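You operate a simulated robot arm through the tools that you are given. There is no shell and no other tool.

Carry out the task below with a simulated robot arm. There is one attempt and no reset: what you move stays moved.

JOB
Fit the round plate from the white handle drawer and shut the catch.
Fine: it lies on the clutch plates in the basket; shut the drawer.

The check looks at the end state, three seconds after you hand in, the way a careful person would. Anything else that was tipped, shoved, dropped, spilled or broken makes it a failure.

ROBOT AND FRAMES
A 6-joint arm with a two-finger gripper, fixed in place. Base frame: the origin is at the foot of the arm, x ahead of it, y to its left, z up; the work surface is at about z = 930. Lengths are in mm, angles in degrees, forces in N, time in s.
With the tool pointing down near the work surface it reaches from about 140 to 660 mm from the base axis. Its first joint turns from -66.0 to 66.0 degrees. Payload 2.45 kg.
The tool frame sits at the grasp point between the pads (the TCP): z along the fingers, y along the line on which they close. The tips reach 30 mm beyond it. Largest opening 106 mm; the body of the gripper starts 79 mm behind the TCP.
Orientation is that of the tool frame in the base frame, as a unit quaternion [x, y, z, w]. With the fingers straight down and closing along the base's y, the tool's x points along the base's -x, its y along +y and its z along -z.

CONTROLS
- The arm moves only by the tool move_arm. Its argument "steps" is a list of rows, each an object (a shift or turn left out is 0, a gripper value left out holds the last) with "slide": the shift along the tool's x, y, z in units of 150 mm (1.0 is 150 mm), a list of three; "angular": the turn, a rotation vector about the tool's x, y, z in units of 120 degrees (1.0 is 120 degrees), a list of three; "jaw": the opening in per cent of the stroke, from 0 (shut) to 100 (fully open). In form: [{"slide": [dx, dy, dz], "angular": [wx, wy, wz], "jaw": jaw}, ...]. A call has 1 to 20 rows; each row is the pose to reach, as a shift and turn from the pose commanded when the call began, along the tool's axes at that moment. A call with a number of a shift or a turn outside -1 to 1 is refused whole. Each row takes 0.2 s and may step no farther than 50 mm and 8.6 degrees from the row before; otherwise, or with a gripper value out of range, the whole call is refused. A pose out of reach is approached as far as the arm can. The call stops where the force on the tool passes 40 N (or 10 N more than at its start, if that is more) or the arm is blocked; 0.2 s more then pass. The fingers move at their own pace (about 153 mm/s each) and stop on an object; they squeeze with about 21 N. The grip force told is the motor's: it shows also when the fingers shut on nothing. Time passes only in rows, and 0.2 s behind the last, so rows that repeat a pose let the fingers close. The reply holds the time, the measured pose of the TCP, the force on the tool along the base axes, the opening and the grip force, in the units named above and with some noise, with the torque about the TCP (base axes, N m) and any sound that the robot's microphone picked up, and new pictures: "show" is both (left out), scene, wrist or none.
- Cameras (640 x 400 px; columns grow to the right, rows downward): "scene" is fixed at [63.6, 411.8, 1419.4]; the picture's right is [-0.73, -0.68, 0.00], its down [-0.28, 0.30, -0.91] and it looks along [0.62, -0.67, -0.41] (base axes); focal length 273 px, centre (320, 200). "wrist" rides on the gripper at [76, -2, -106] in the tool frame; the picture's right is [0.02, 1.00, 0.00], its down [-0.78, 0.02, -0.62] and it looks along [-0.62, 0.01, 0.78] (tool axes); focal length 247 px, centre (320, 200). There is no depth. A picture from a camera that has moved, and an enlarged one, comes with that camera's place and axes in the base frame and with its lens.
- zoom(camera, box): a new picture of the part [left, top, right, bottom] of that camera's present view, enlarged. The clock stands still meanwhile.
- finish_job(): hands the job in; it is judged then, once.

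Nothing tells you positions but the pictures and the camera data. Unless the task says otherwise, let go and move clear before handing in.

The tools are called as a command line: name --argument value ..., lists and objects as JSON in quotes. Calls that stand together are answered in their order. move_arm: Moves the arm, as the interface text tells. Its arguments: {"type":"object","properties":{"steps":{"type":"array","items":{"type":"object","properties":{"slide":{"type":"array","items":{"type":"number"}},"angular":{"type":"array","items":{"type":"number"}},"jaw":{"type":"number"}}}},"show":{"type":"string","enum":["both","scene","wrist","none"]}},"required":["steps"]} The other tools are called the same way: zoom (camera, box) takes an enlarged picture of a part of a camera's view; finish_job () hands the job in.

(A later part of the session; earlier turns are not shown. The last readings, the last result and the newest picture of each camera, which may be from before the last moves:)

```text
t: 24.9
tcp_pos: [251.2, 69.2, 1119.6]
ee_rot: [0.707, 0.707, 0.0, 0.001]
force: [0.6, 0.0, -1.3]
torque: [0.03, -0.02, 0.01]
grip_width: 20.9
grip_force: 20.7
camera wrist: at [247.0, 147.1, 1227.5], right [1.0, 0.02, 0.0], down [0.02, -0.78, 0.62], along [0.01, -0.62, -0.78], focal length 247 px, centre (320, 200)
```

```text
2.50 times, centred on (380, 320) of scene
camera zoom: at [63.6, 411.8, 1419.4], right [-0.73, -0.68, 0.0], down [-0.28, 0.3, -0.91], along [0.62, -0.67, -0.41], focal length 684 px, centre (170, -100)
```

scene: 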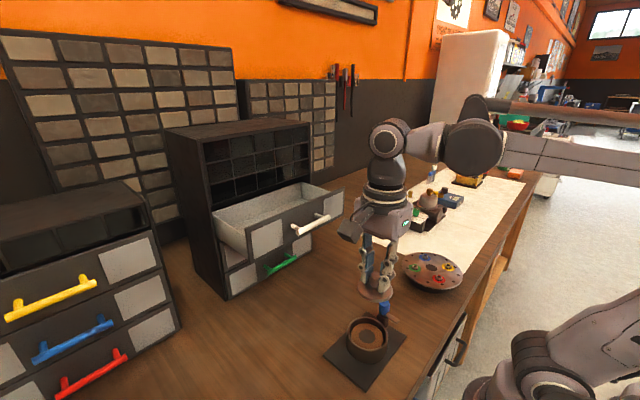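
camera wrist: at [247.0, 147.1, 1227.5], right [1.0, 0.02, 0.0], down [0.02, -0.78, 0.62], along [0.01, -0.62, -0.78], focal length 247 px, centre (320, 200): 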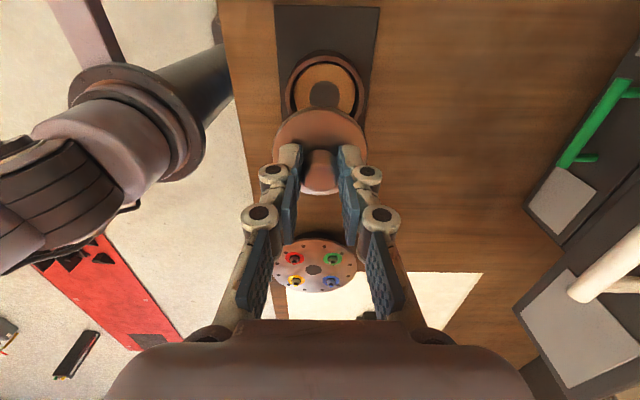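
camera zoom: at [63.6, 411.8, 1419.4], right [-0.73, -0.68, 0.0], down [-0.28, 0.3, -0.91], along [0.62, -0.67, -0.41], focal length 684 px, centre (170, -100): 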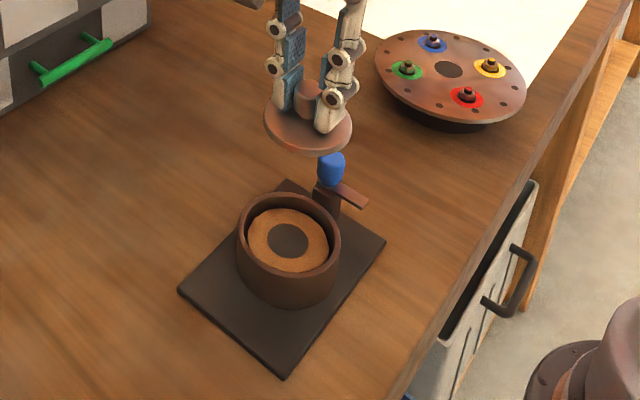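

Comparing columns in both views, the basket centre is about 4.5 mm further in x than the held plate, near (255.8, 70.5) in measured coordinates. I'll shift there and lower to just above the rim to check.

move_arm --steps '[{"slide": [0.009, 0.031, 0.1], "angular": [0, 0, 0], "jaw": 0}, {"slide": [0.009, 0.031, 0.25]}, {"slide": [0.009, 0.031, 0.4]}, {"slide": [0.009, 0.031, 0.53]}, {"slide": [0.009, 0.031, 0.58]}, {"slide": [0.009, 0.031, 0.58]}]'

zoom --camera "wrist" --box '[220, 60, 420, 230]'

zoom --camera "scene" --box '[310, 270, 430, 390]'

```text
t: 26.3
tcp_pos: [254.1, 69.5, 1033.0]
ee_rot: [0.707, 0.707, -0.001, 0.0]
force: [0.0, -0.6, -0.9]
torque: [-0.05, 0.01, 0.01]
grip_width: 20.9
grip_force: 21.0
camera wrist: at [252.1, 147.3, 1140.3], right [1.0, 0.02, 0.0], down [0.02, -0.78, 0.62], along [0.01, -0.62, -0.78], focal length 247 px, centre (320, 200)
```

scene: 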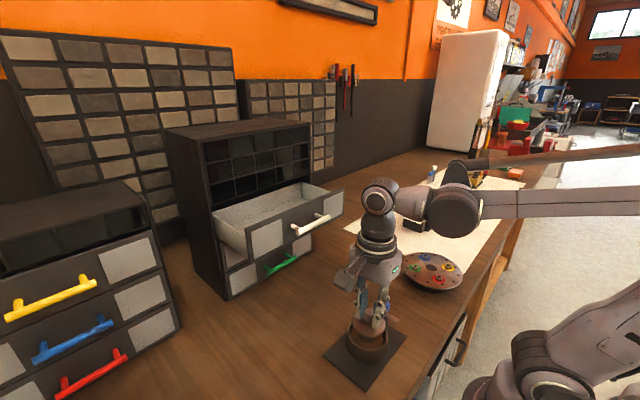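
wrist: 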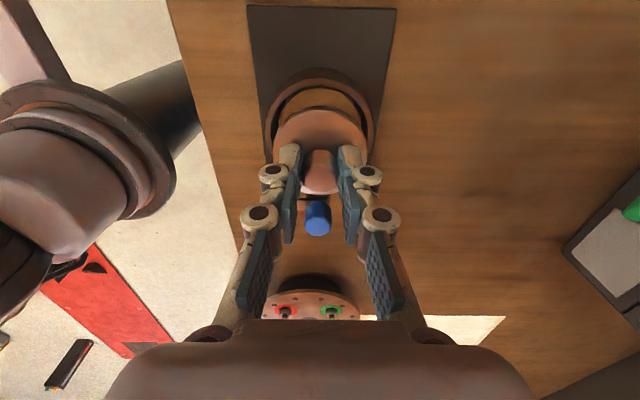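

```text
2.35 times, centred on (320, 145) of wrist
camera zoom: at [252.1, 147.3, 1140.3], right [1.0, 0.02, 0.0], down [0.02, -0.78, 0.62], along [0.01, -0.62, -0.78], focal length 581 px, centre (320, 329)
```

zoom: 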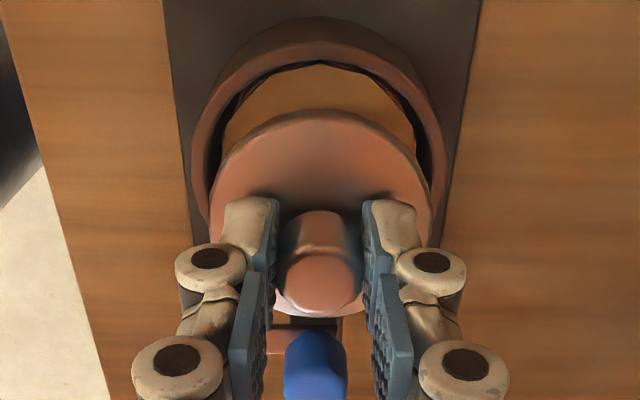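

```text
3.33 times, centred on (370, 330) of scene
camera zoom: at [63.6, 411.8, 1419.4], right [-0.73, -0.68, 0.0], down [-0.28, 0.3, -0.91], along [0.62, -0.67, -0.41], focal length 912 px, centre (153, -233)
```

zoom: 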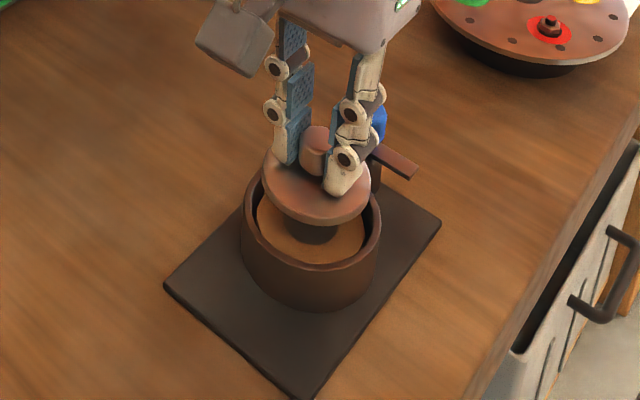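

The plate is centred over the bore to within about 1 mm in all views. I'll lower it to the rim level in small steps and check.

move_arm --steps '[{"slide": [-0.004, 0, 0.05], "jaw": 0}, {"slide": [-0.004, 0, 0.1]}, {"slide": [-0.004, 0, 0.14]}, {"slide": [-0.004, 0, 0.17]}, {"slide": [-0.004, 0, 0.19]}, {"slide": [-0.004, 0, 0.2]}, {"slide": [-0.004, 0, 0.2]}]'

zoom --camera "wrist" --box '[220, 60, 420, 230]'

zoom --camera "scene" --box '[310, 270, 430, 390]'

```text
t: 27.9
tcp_pos: [254.9, 69.5, 1004.1]
ee_rot: [0.707, 0.707, -0.001, 0.002]
force: [-0.3, 0.8, 6.2]
torque: [0.03, 0.03, 0.01]
grip_width: 21.0
grip_force: 21.1
camera wrist: at [252.5, 147.3, 1110.5], right [1.0, 0.02, 0.0], down [0.02, -0.78, 0.62], along [0.01, -0.62, -0.78], focal length 247 px, centre (320, 200)
```

scene: 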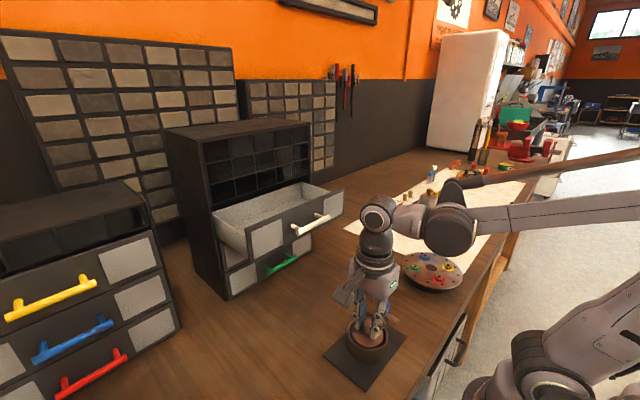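
wrist: 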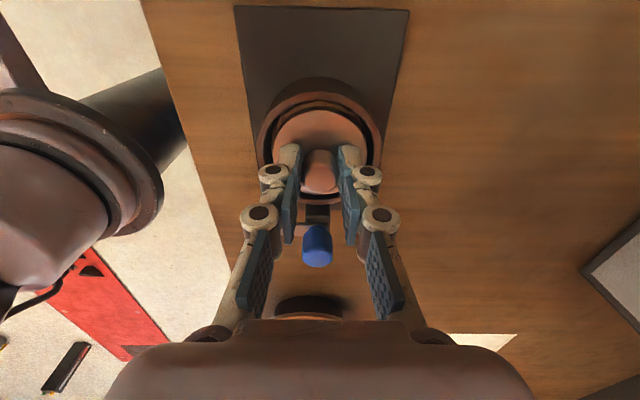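

```text
2.35 times, centred on (320, 145) of wrist
camera zoom: at [252.5, 147.3, 1110.5], right [1.0, 0.02, 0.0], down [0.02, -0.78, 0.62], along [0.01, -0.62, -0.78], focal length 581 px, centre (320, 329)
```

zoom: 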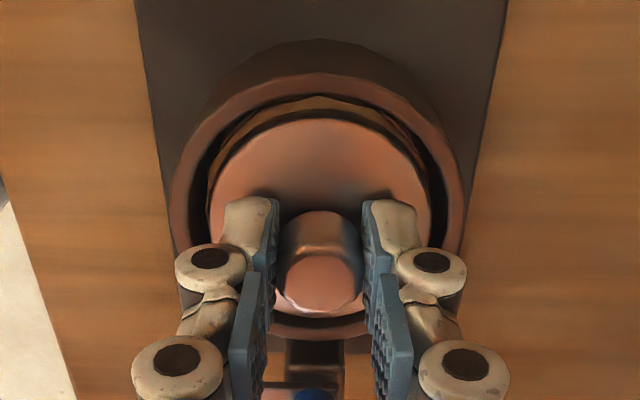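

```text
3.33 times, centred on (370, 330) of scene
camera zoom: at [63.5, 411.8, 1419.4], right [-0.73, -0.68, 0.0], down [-0.28, 0.3, -0.91], along [0.62, -0.67, -0.41], focal length 912 px, centre (153, -233)
```

zoom: 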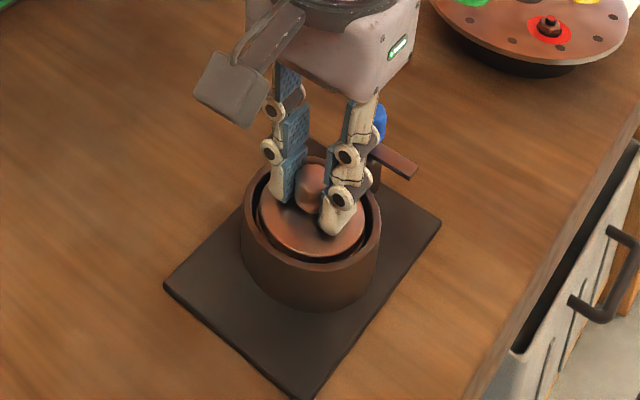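

I read about 6 N of upward force with almost no torque, so the plate may already be resting on the clutch plates. I'll press 1 mm more to see whether it is seated.

move_arm --steps '[{"slide": [0, 0, 0.004], "jaw": 0}, {"slide": [0, 0, 0.007]}, {"slide": [0, 0, 0.007]}]' --show "none"

zoom --camera "scene" --box '[330, 290, 410, 370]'

zoom --camera "wrist" --box '[250, 60, 390, 220]'

```text
t: 28.7
tcp_pos: [255.7, 69.6, 1001.3]
ee_rot: [0.707, 0.707, -0.001, 0.002]
force: [3.5, -1.6, 15.8]
torque: [-0.11, -0.08, 0.01]
grip_width: 21.3
grip_force: 20.7
```

```text
5.00 times, centred on (370, 330) of scene
camera zoom: at [63.6, 411.7, 1419.4], right [-0.73, -0.68, 0.0], down [-0.28, 0.3, -0.91], along [0.62, -0.67, -0.41], focal length 1367 px, centre (70, -450)
```

zoom: 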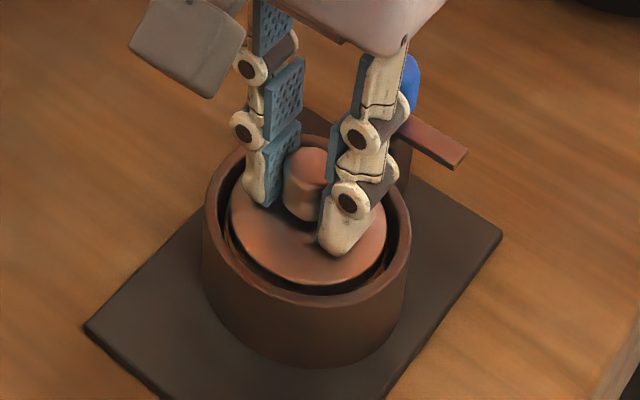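

```text
2.50 times, centred on (320, 140) of wrist
camera zoom: at [252.2, 147.6, 1109.1], right [1.0, 0.02, 0.0], down [0.02, -0.78, 0.62], along [0.01, -0.62, -0.78], focal length 617 px, centre (320, 350)
```

zoom: 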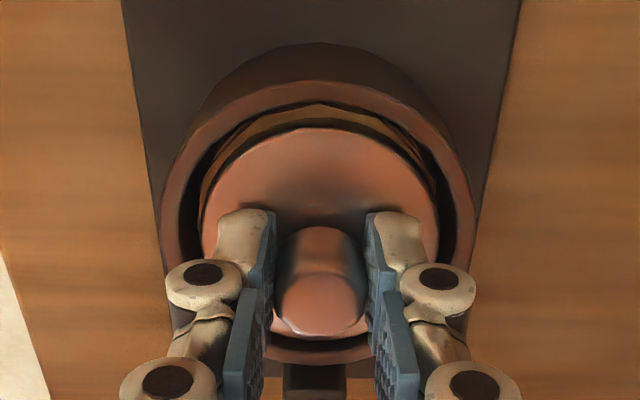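

The plate is in the bore. Upward force rises with pressing, so it rests on the rings with only a small torque. I'll relieve the push and open just enough to release the knob.

move_arm --steps '[{"slide": [0, 0, -0.004], "jaw": 0}, {"slide": [0, 0, -0.004], "jaw": 24}, {"slide": [0, 0, -0.004], "jaw": 28}, {"slide": [0, 0, -0.004], "jaw": 30}]'

zoom --camera "wrist" --box '[250, 60, 390, 220]'

zoom --camera "scene" --box '[330, 290, 410, 370]'

```text
t: 29.7
tcp_pos: [253.5, 69.9, 1003.9]
ee_rot: [0.707, 0.707, -0.001, 0.0]
force: [0.2, -0.1, -0.1]
torque: [-0.01, 0.0, -0.02]
grip_width: 31.7
grip_force: 0.0
camera wrist: at [251.7, 147.7, 1109.9], right [1.0, 0.02, 0.0], down [0.02, -0.78, 0.62], along [0.01, -0.62, -0.78], focal length 247 px, centre (320, 200)
```

scene: 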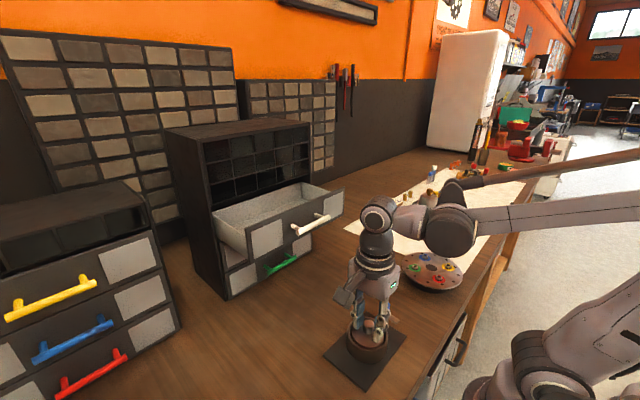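
wrist: 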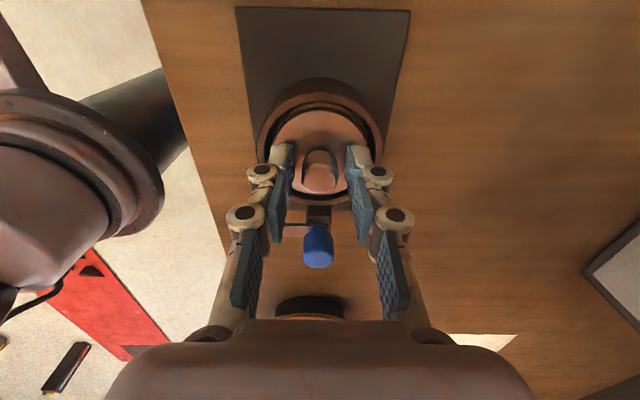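

```text
2.50 times, centred on (320, 140) of wrist
camera zoom: at [251.7, 147.7, 1109.9], right [1.0, 0.02, 0.0], down [0.02, -0.78, 0.62], along [0.01, -0.62, -0.78], focal length 617 px, centre (320, 350)
```

zoom: 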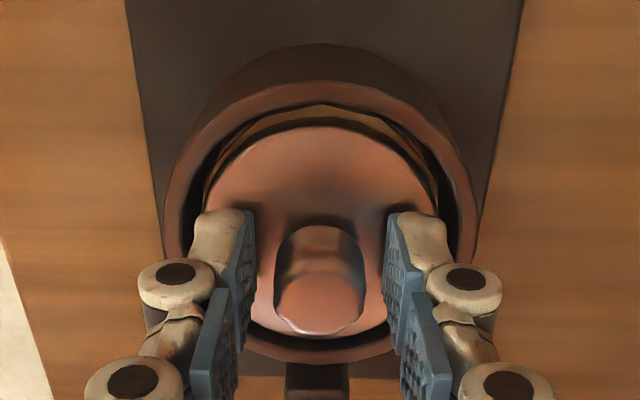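

```text
5.00 times, centred on (370, 330) of scene
camera zoom: at [63.6, 411.8, 1419.4], right [-0.73, -0.68, 0.0], down [-0.28, 0.3, -0.91], along [0.62, -0.67, -0.41], focal length 1367 px, centre (70, -450)
```

zoom: 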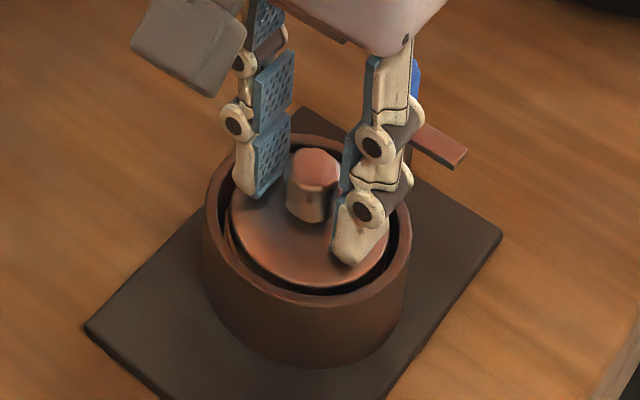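

Released, and the plate stays seated inside the rim. I'll lift straight up to inspect the plate and the catch.

move_arm --steps '[{"slide": [0, 0, -0.1], "jaw": 30}, {"slide": [0, 0, -0.3]}, {"slide": [0, 0, -0.5]}, {"slide": [0.1, 0, -0.7]}, {"slide": [0.25, 0, -0.8]}, {"slide": [0.25, 0, -0.8]}]'

zoom --camera "wrist" --box '[240, 20, 400, 180]'

zoom --camera "scene" --box '[320, 280, 420, 380]'

```text
t: 31.1
tcp_pos: [253.9, 107.2, 1122.1]
ee_rot: [0.707, 0.707, -0.001, 0.0]
force: [0.1, 0.8, 0.2]
torque: [0.01, -0.01, -0.04]
grip_width: 31.5
grip_force: 0.0
camera wrist: at [251.2, 185.5, 1230.0], right [1.0, 0.02, 0.0], down [0.02, -0.78, 0.62], along [0.01, -0.62, -0.78], focal length 247 px, centre (320, 200)
```

scene: 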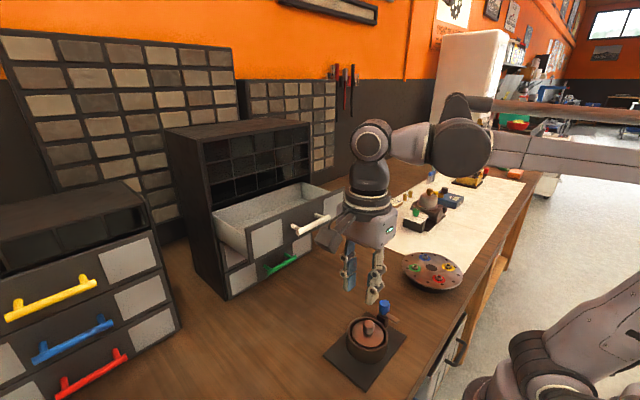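
wrist: 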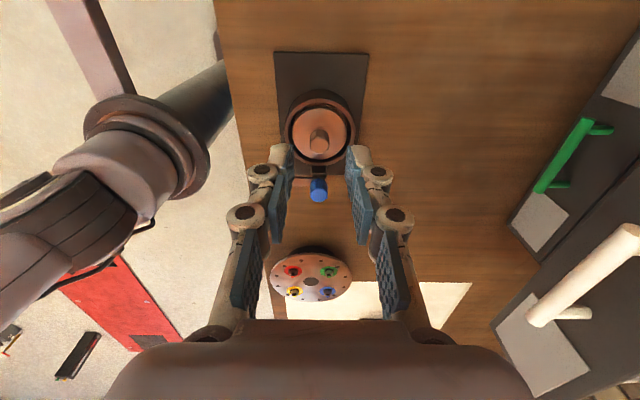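

```text
2.50 times, centred on (320, 100) of wrist
camera zoom: at [251.2, 185.5, 1230.0], right [1.0, 0.02, 0.0], down [0.02, -0.78, 0.62], along [0.01, -0.62, -0.78], focal length 617 px, centre (320, 450)
```

zoom: 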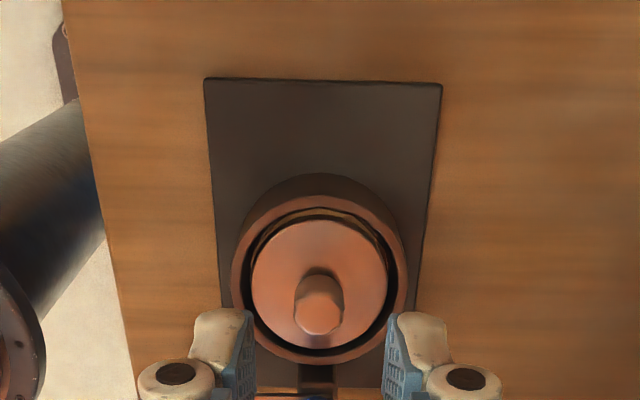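

```text
4.00 times, centred on (370, 330) of scene
camera zoom: at [63.6, 411.8, 1419.4], right [-0.73, -0.68, 0.0], down [-0.28, 0.3, -0.91], along [0.62, -0.67, -0.41], focal length 1094 px, centre (120, -320)
```

zoom: 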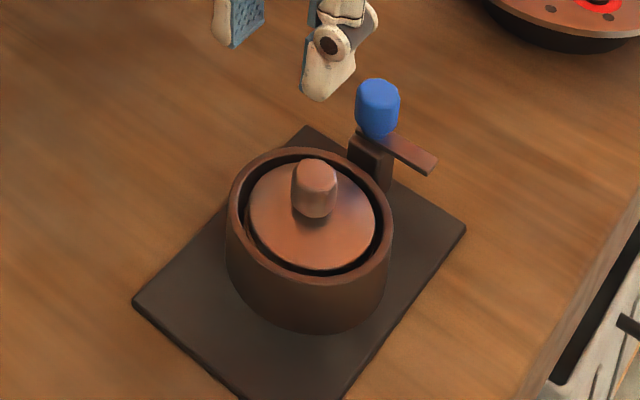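

The plate sits cleanly in the basket. Next is the catch: I need the blue knob's exact position and the lever height, so I'll zoom on it.

zoom --camera "wrist" --box '[280, 140, 360, 220]'

zoom --camera "scene" --box '[365, 290, 415, 340]'

```text
5.00 times, centred on (320, 180) of wrist
camera zoom: at [251.2, 185.5, 1230.0], right [1.0, 0.02, 0.0], down [0.02, -0.78, 0.62], along [0.01, -0.62, -0.78], focal length 1235 px, centre (320, 300)
```

zoom: 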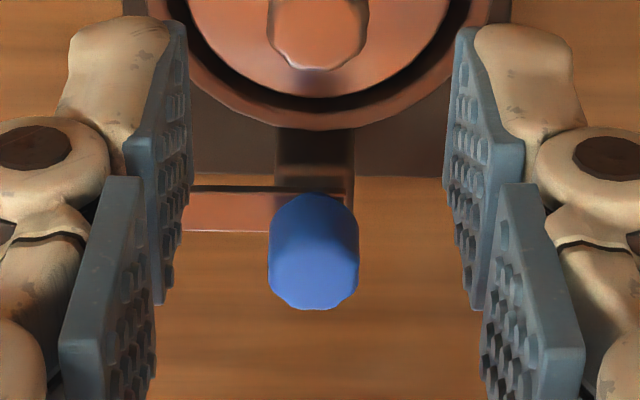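

```text
8.00 times, centred on (390, 315) of scene
camera zoom: at [63.6, 411.8, 1419.4], right [-0.73, -0.68, 0.0], down [-0.28, 0.3, -0.91], along [0.62, -0.67, -0.41], focal length 2188 px, centre (-240, -720)
```

zoom: 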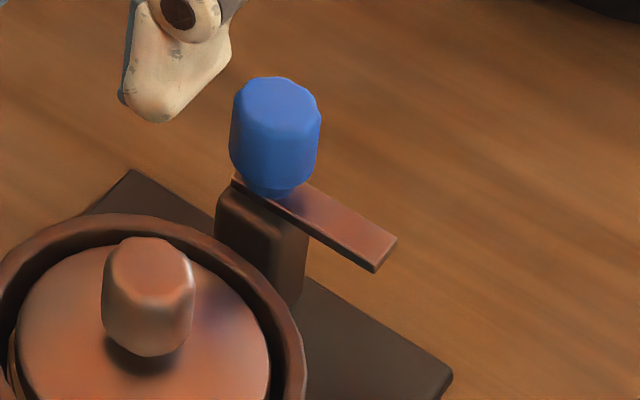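

The blue knob is about 20 mm across at roughly (255.5, 12.5) in measured coordinates, spanning z 987–1005. It sits on the pivot end of the lever, whose top is at z≈980. I'll turn the gripper back to 0°, hover above the knob and verify. Gripping there and turning +90° clockwise should bring the lever over the plate.

move_arm --steps '[{"slide": [-0.057, 0.001, 0], "angular": [0, 0, -0.0682], "jaw": 42}, {"slide": [-0.115, 0.002, 0], "angular": [0, 0, -0.1364]}, {"slide": [-0.172, 0.003, 0], "angular": [0, 0, -0.2045]}, {"slide": [-0.229, 0.004, 0], "angular": [0, 0, -0.2727]}, {"slide": [-0.287, 0.005, 0], "angular": [0, 0, -0.3409]}, {"slide": [-0.344, 0.006, 0], "angular": [0, 0, -0.4091]}, {"slide": [-0.401, 0.007, 0], "angular": [0, 0, -0.4773]}, {"slide": [-0.459, 0.008, 0], "angular": [0, 0, -0.5455]}, {"slide": [-0.516, 0.009, 0], "angular": [0, 0, -0.6136]}, {"slide": [-0.574, 0.01, 0], "angular": [0, 0, -0.6818]}, {"slide": [-0.631, 0.01, 0.1], "angular": [0, 0, -0.75]}, {"slide": [-0.631, 0.01, 0.25], "angular": [0, 0, -0.75]}, {"slide": [-0.631, 0.01, 0.3], "angular": [0, 0, -0.75]}, {"slide": [-0.631, 0.01, 0.3], "angular": [0, 0, -0.75]}]'

zoom --camera "wrist" --box '[250, 60, 390, 220]'

zoom --camera "scene" --box '[340, 250, 440, 350]'

```text
t: 34.1
tcp_pos: [255.4, 14.1, 1078.9]
ee_rot: [0.0, 1.0, -0.001, 0.0]
force: [-0.3, -1.2, -0.3]
torque: [0.0, -0.01, 0.03]
grip_width: 44.6
grip_force: 0.1
camera wrist: at [178.4, 13.1, 1186.2], right [-0.02, 1.0, 0.0], down [0.78, 0.02, 0.62], along [0.62, 0.01, -0.78], focal length 247 px, centre (320, 200)
```

scene: 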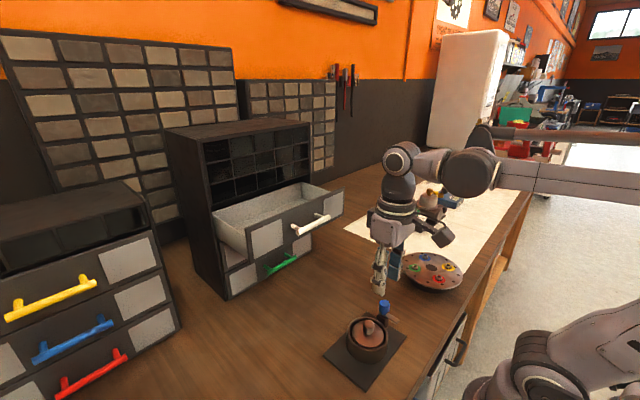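
wrist: 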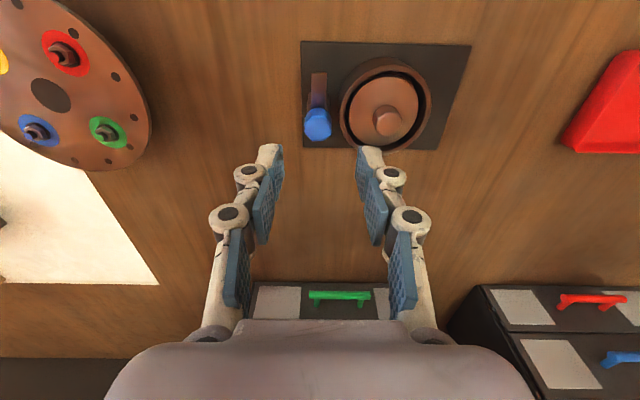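

```text
2.50 times, centred on (320, 140) of wrist
camera zoom: at [178.4, 13.1, 1186.2], right [-0.02, 1.0, 0.0], down [0.78, 0.02, 0.62], along [0.62, 0.01, -0.78], focal length 617 px, centre (320, 350)
```

zoom: 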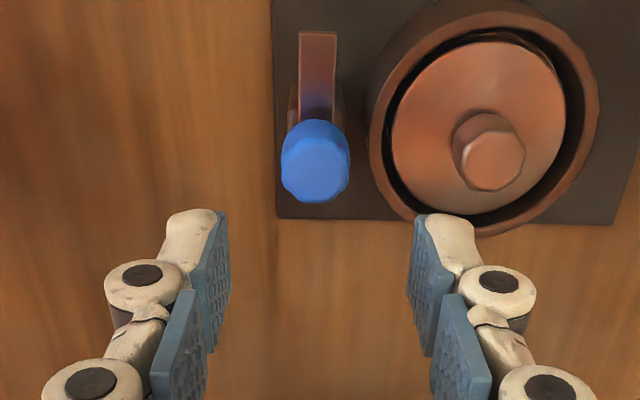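

```text
4.00 times, centred on (390, 300) of scene
camera zoom: at [63.6, 411.8, 1419.4], right [-0.73, -0.68, 0.0], down [-0.28, 0.3, -0.91], along [0.62, -0.67, -0.41], focal length 1094 px, centre (40, -200)
```

zoom: 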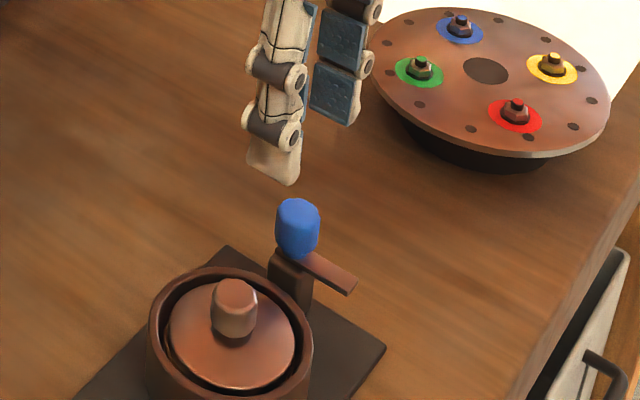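

The knob is about 1.5 mm to the -y side of the finger centre and aligned in x. I'll correct for that and descend so the tips stop just above the lever, then check.

move_arm --steps '[{"slide": [0.002, -0.01, 0.1], "jaw": 42}, {"slide": [0.002, -0.01, 0.22]}, {"slide": [0.002, -0.01, 0.33]}, {"slide": [0.002, -0.01, 0.39]}, {"slide": [0.002, -0.01, 0.415]}, {"slide": [0.002, -0.01, 0.415]}]'

zoom --camera "wrist" --box '[250, 60, 390, 220]'

zoom --camera "scene" --box '[340, 270, 430, 360]'

```text
t: 35.5
tcp_pos: [257.3, 10.8, 1015.4]
ee_rot: [0.0, 1.0, -0.001, 0.0]
force: [-0.8, 0.0, 0.5]
torque: [0.02, -0.01, 0.0]
grip_width: 44.5
grip_force: 0.1
camera wrist: at [179.0, 11.0, 1123.7], right [-0.02, 1.0, 0.0], down [0.78, 0.02, 0.62], along [0.62, 0.01, -0.78], focal length 247 px, centre (320, 200)
```

scene: 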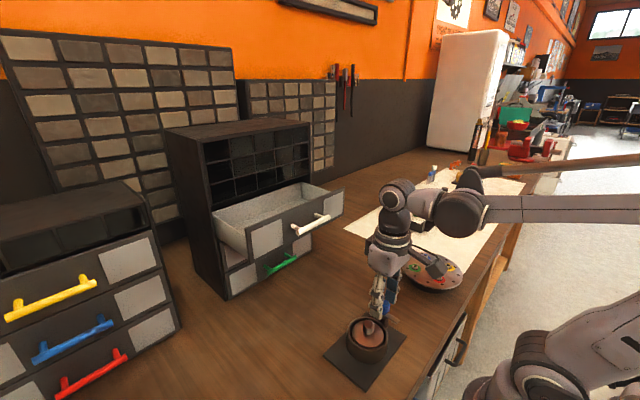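
wrist: 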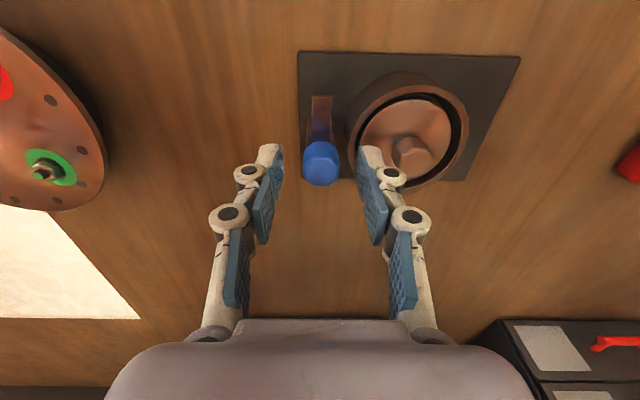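

```text
2.50 times, centred on (320, 140) of wrist
camera zoom: at [179.0, 11.0, 1123.7], right [-0.02, 1.0, 0.0], down [0.78, 0.02, 0.62], along [0.62, 0.01, -0.78], focal length 617 px, centre (320, 350)
```

zoom: 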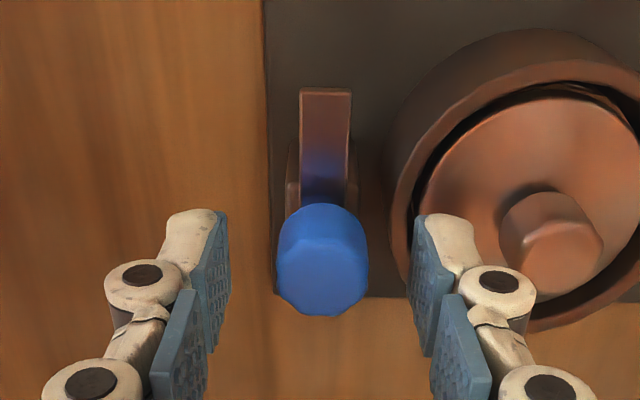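

```text
4.44 times, centred on (385, 315) of scene
camera zoom: at [63.6, 411.8, 1419.4], right [-0.73, -0.68, 0.0], down [-0.28, 0.3, -0.91], along [0.62, -0.67, -0.41], focal length 1215 px, centre (31, -311)
```

zoom: 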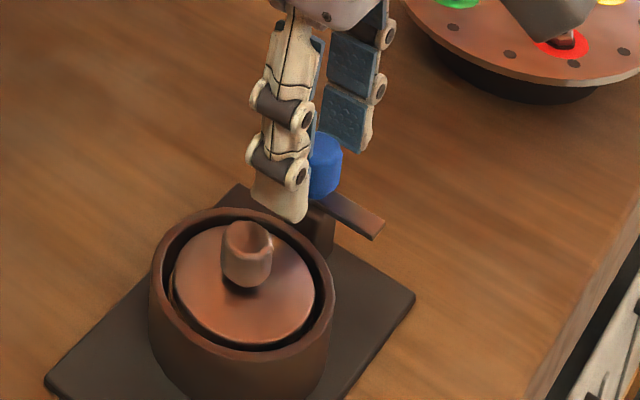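

The knob is centred between the pads and the tips are just above the lever. I'll nudge -1 mm in x and close on the knob.

move_arm --steps '[{"slide": [0.009, 0, 0], "jaw": 42}, {"slide": [0.009, 0, 0], "jaw": 25}, {"slide": [0.009, 0, 0], "jaw": 15}, {"slide": [0.009, 0, 0], "jaw": 0}, {"slide": [0.009, 0, 0], "jaw": 0}]'

zoom --camera "wrist" --box '[250, 60, 390, 220]'

```text
t: 36.7
tcp_pos: [255.6, 12.3, 1016.1]
ee_rot: [0.0, 1.0, -0.001, -0.001]
force: [-0.5, 3.5, 0.2]
torque: [0.08, -0.07, 0.01]
grip_width: 21.2
grip_force: 45.0
camera wrist: at [177.4, 11.4, 1123.7], right [-0.02, 1.0, 0.0], down [0.78, 0.02, 0.62], along [0.62, 0.01, -0.78], focal length 247 px, centre (320, 200)
```

scene: 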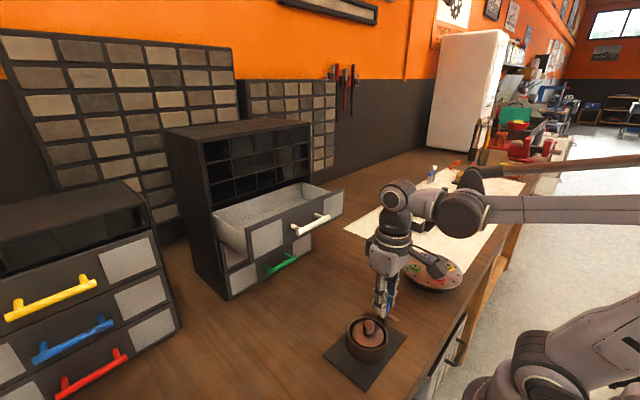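
wrist: 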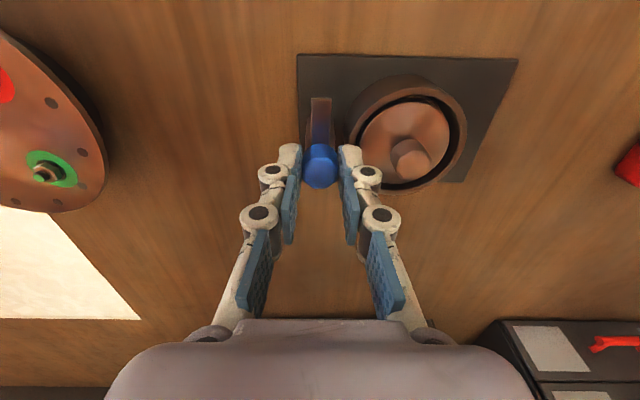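

```text
2.50 times, centred on (320, 140) of wrist
camera zoom: at [177.4, 11.4, 1123.7], right [-0.02, 1.0, 0.0], down [0.78, 0.02, 0.62], along [0.62, 0.01, -0.78], focal length 617 px, centre (320, 350)
```

zoom: 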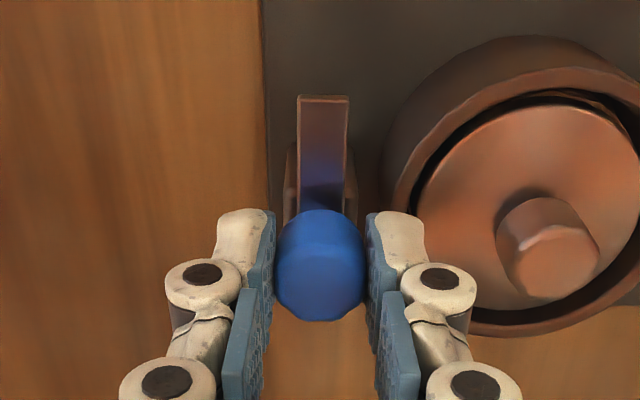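

The knob is gripped. I'll test a small clockwise turn of about 18°.

move_arm --steps '[{"angular": [0, 0, 0.04], "jaw": 0}, {"angular": [0, 0, 0.08]}, {"angular": [0, 0, 0.12]}, {"angular": [0, 0, 0.15]}]'

zoom --camera "wrist" --box '[250, 60, 390, 220]'

zoom --camera "scene" --box '[340, 270, 430, 360]'

```text
t: 37.7
tcp_pos: [254.4, 12.0, 1016.3]
ee_rot: [0.157, 0.988, -0.002, 0.0]
force: [2.2, 4.2, 6.8]
torque: [0.24, 0.57, -0.02]
grip_width: 21.1
grip_force: 44.8
camera wrist: at [180.6, 35.1, 1123.7], right [0.29, 0.96, 0.0], down [0.75, -0.23, 0.62], along [0.6, -0.18, -0.78], focal length 247 px, centre (320, 200)
```

scene: 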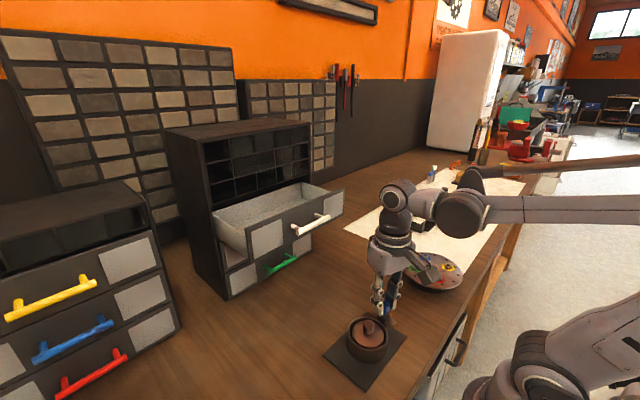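
wrist: 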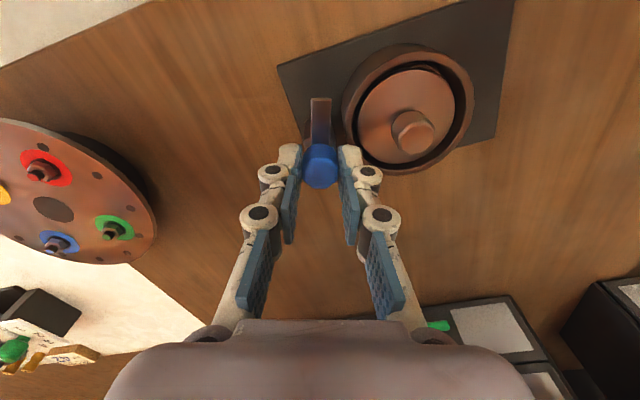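

```text
2.50 times, centred on (320, 140) of wrist
camera zoom: at [180.6, 35.1, 1123.7], right [0.29, 0.96, 0.0], down [0.75, -0.23, 0.62], along [0.6, -0.18, -0.78], focal length 617 px, centre (320, 350)
```

zoom: 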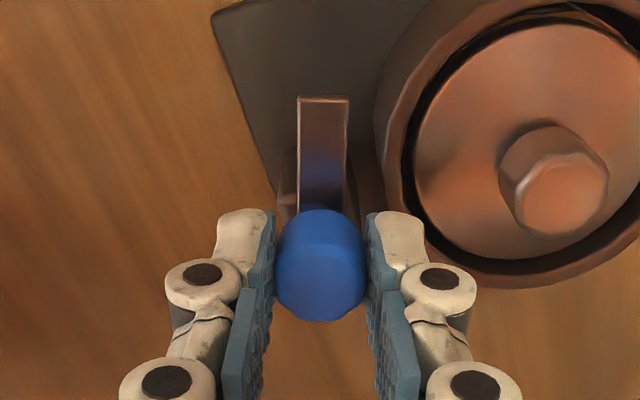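

```text
4.44 times, centred on (385, 315) of scene
camera zoom: at [63.7, 411.9, 1419.3], right [-0.73, -0.68, 0.0], down [-0.28, 0.3, -0.91], along [0.62, -0.67, -0.41], focal length 1215 px, centre (31, -311)
```

zoom: 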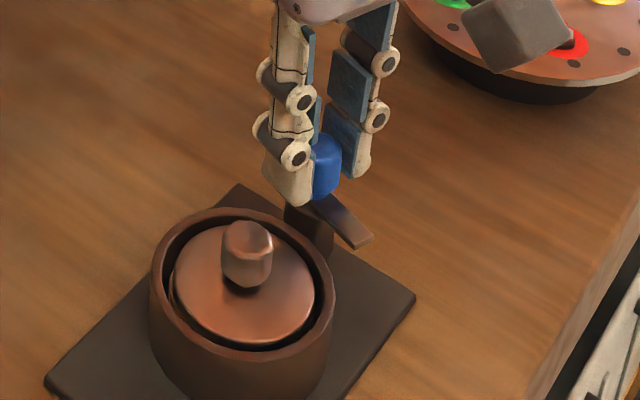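

The lever rotates with the gripper. I'll continue turning.

move_arm --steps '[{"angular": [0, 0, 0.06], "jaw": 0}, {"angular": [0, 0, 0.12]}, {"angular": [0, 0, 0.18]}, {"angular": [0, 0, 0.24]}, {"angular": [0, 0, 0.3]}]'

zoom --camera "wrist" --box '[250, 60, 390, 220]'

zoom --camera "scene" --box '[340, 270, 430, 360]'

```text
t: 38.9
tcp_pos: [255.1, 11.7, 1016.1]
ee_rot: [0.455, 0.89, -0.001, 0.001]
force: [2.3, 2.2, 26.2]
torque: [-0.37, -0.33, 0.01]
grip_width: 21.4
grip_force: 45.0
camera wrist: at [207.3, 73.9, 1123.5], right [0.8, 0.6, 0.0], down [0.47, -0.62, 0.62], along [0.38, -0.5, -0.78], focal length 247 px, centre (320, 200)
```

scene: 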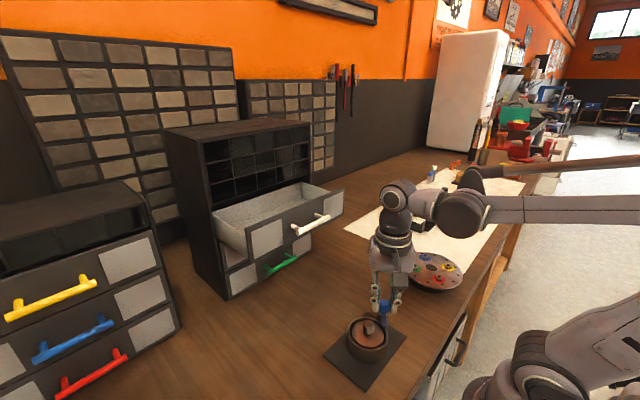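
wrist: 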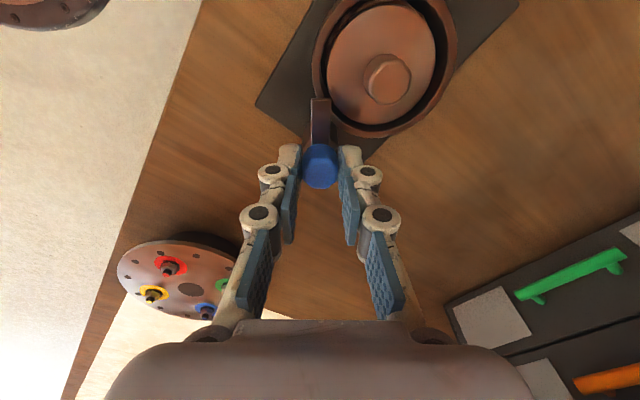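

```text
2.50 times, centred on (320, 140) of wrist
camera zoom: at [207.3, 73.9, 1123.5], right [0.8, 0.6, 0.0], down [0.47, -0.62, 0.62], along [0.38, -0.5, -0.78], focal length 617 px, centre (320, 350)
```

zoom: 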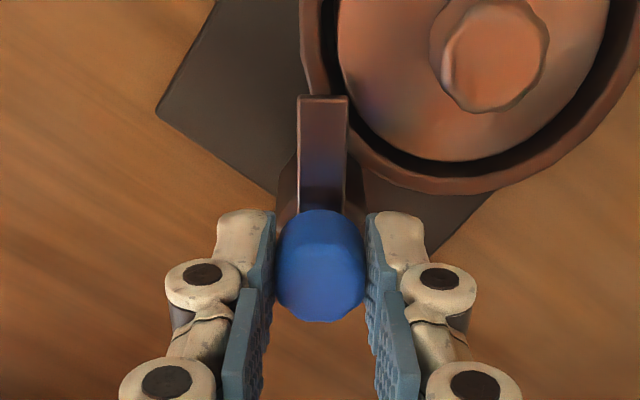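

```text
4.44 times, centred on (385, 315) of scene
camera zoom: at [63.5, 411.9, 1419.3], right [-0.73, -0.68, 0.0], down [-0.28, 0.3, -0.91], along [0.62, -0.67, -0.41], focal length 1215 px, centre (31, -311)
```

zoom: 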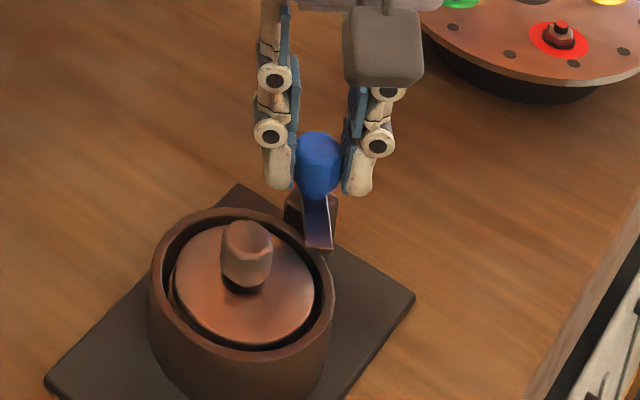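

The lever has turned about 54° and is approaching the rim. A vertical load has built up, so I'll trim upward slightly and keep turning.

move_arm --steps '[{"slide": [0, 0, -0.003], "angular": [0, 0, 0.0], "jaw": 0}, {"slide": [0, 0, -0.004], "angular": [0, 0, 0.05]}, {"slide": [0, 0, -0.004], "angular": [0, 0, 0.1]}, {"slide": [0, 0, -0.004], "angular": [0, 0, 0.15]}]'

zoom --camera "wrist" --box '[250, 60, 390, 220]'

zoom --camera "scene" --box '[340, 270, 430, 360]'

```text
t: 39.9
tcp_pos: [255.4, 11.6, 1016.3]
ee_rot: [0.589, 0.808, 0.0, 0.001]
force: [8.1, 4.3, 9.2]
torque: [-0.77, -0.53, 0.0]
grip_width: 21.5
grip_force: 44.6
camera wrist: at [228.2, 85.0, 1123.5], right [0.94, 0.33, 0.0], down [0.26, -0.74, 0.62], along [0.21, -0.59, -0.78], focal length 247 px, centre (320, 200)
```

scene: 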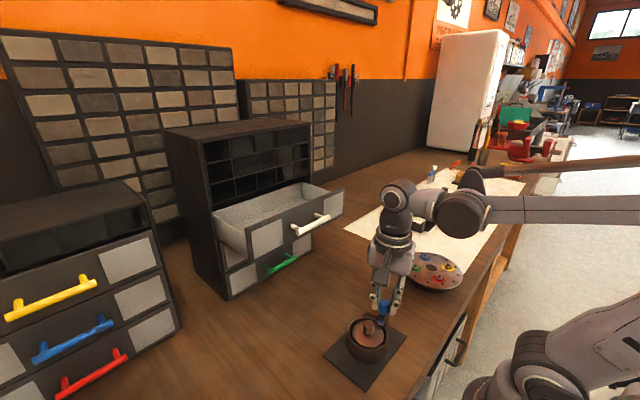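
wrist: 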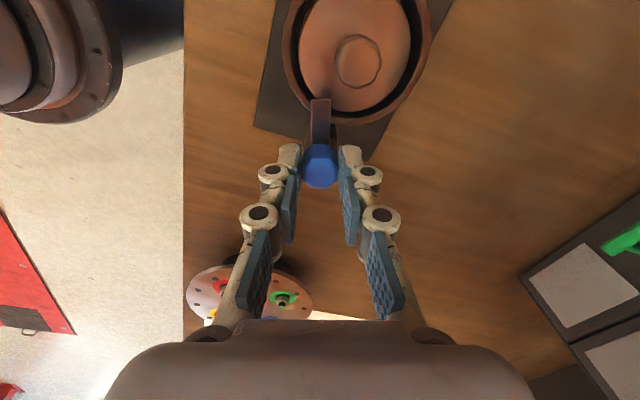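

```text
2.50 times, centred on (320, 140) of wrist
camera zoom: at [228.2, 85.0, 1123.5], right [0.94, 0.33, 0.0], down [0.26, -0.74, 0.62], along [0.21, -0.59, -0.78], focal length 617 px, centre (320, 350)
```

zoom: 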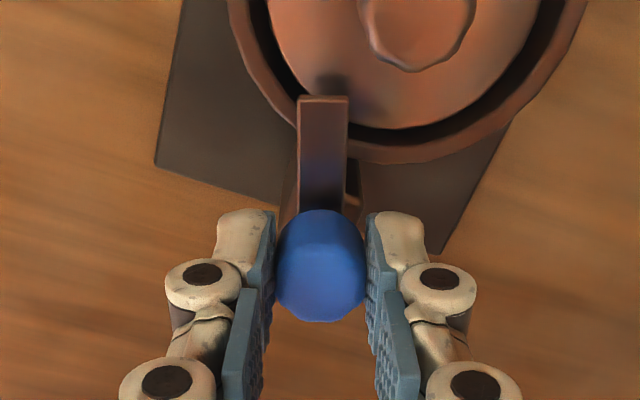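

```text
4.44 times, centred on (385, 315) of scene
camera zoom: at [63.8, 412.0, 1419.3], right [-0.73, -0.68, 0.0], down [-0.28, 0.3, -0.91], along [0.62, -0.67, -0.41], focal length 1215 px, centre (31, -311)
```

zoom: 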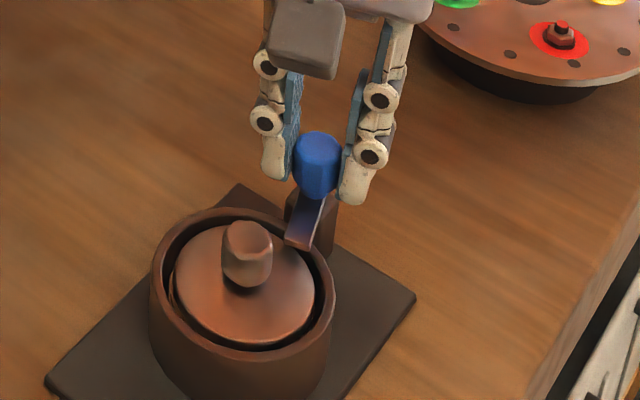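

The lever passes freely over the rim at about 72°. I'll turn the remaining 18°.

move_arm --steps '[{"angular": [0, 0, 0.05], "jaw": 0}, {"angular": [0, 0, 0.1]}, {"angular": [0, 0, 0.15]}, {"angular": [0, 0, 0.15]}]'

zoom --camera "wrist" --box '[250, 60, 390, 220]'

zoom --camera "scene" --box '[340, 270, 430, 360]'

```text
t: 40.9
tcp_pos: [255.1, 12.1, 1015.8]
ee_rot: [0.708, 0.707, -0.001, 0.0]
force: [7.6, -1.2, -1.1]
torque: [0.37, -0.22, -0.01]
grip_width: 21.5
grip_force: 45.1
camera wrist: at [251.9, 89.3, 1123.5], right [1.0, 0.02, 0.0], down [0.02, -0.78, 0.62], along [0.01, -0.62, -0.78], focal length 247 px, centre (320, 200)
```

scene: 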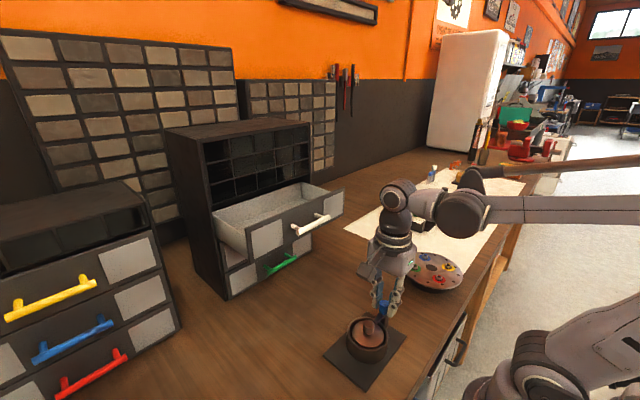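
wrist: 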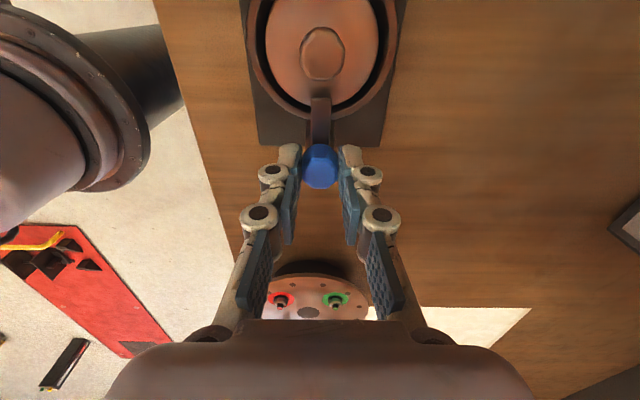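

```text
2.50 times, centred on (320, 140) of wrist
camera zoom: at [251.9, 89.3, 1123.5], right [1.0, 0.02, 0.0], down [0.02, -0.78, 0.62], along [0.01, -0.62, -0.78], focal length 617 px, centre (320, 350)
```

zoom: 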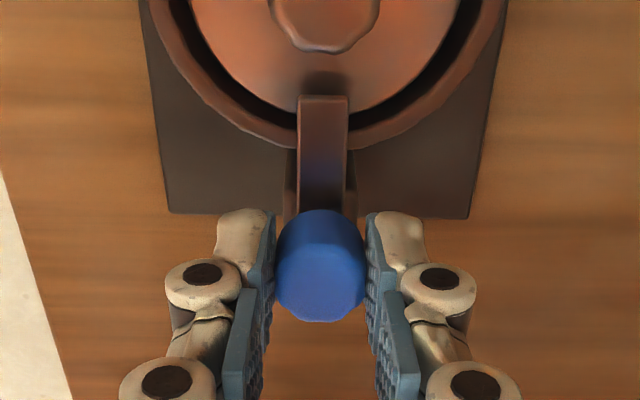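

```text
4.44 times, centred on (385, 315) of scene
camera zoom: at [63.8, 411.8, 1419.4], right [-0.73, -0.68, 0.0], down [-0.28, 0.3, -0.91], along [0.62, -0.67, -0.41], focal length 1215 px, centre (31, -311)
```

zoom: 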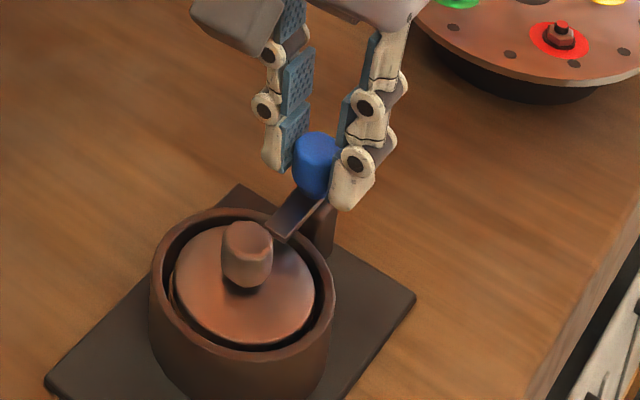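

The lever now lies over the plate, pointing at the basket centre. I'll probe gently a few degrees further to see whether it is at its stop.

move_arm --steps '[{"angular": [0, 0, 0.02], "jaw": 0}, {"angular": [0, 0, 0.04]}, {"angular": [0, 0, 0.04]}]' --show "wrist"

zoom --camera "wrist" --box '[250, 60, 390, 220]'

zoom --camera "scene" --box '[340, 270, 430, 360]'

```text
t: 41.7
tcp_pos: [255.5, 12.3, 1016.4]
ee_rot: [0.736, 0.677, -0.001, 0.0]
force: [-0.3, -0.6, 4.5]
torque: [-0.01, 0.08, 0.22]
grip_width: 21.6
grip_force: 44.9
camera wrist: at [258.5, 89.7, 1123.5], right [1.0, -0.06, 0.0], down [-0.05, -0.78, 0.62], along [-0.04, -0.62, -0.78], focal length 247 px, centre (320, 200)
```

wrist: 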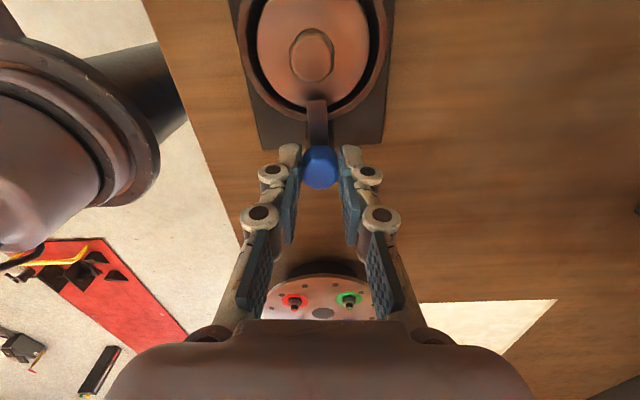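

```text
2.50 times, centred on (320, 140) of wrist
camera zoom: at [258.5, 89.7, 1123.5], right [1.0, -0.06, 0.0], down [-0.05, -0.78, 0.62], along [-0.04, -0.62, -0.78], focal length 617 px, centre (320, 350)
```

zoom: 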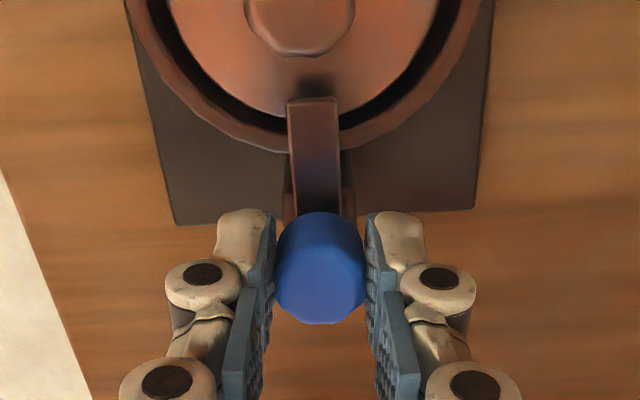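

```text
4.44 times, centred on (385, 315) of scene
camera zoom: at [63.5, 411.8, 1419.4], right [-0.73, -0.68, 0.0], down [-0.28, 0.3, -0.91], along [0.62, -0.67, -0.41], focal length 1215 px, centre (31, -311)
```

zoom: 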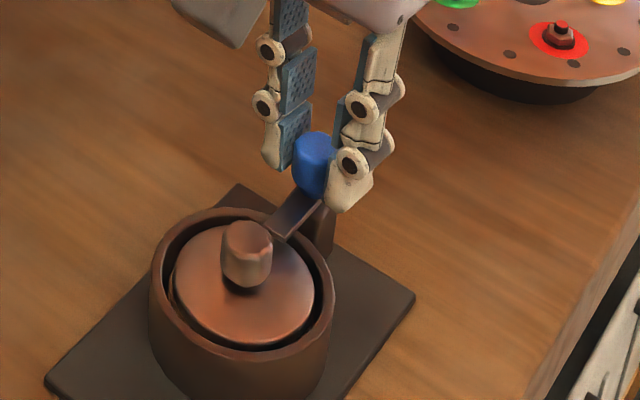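

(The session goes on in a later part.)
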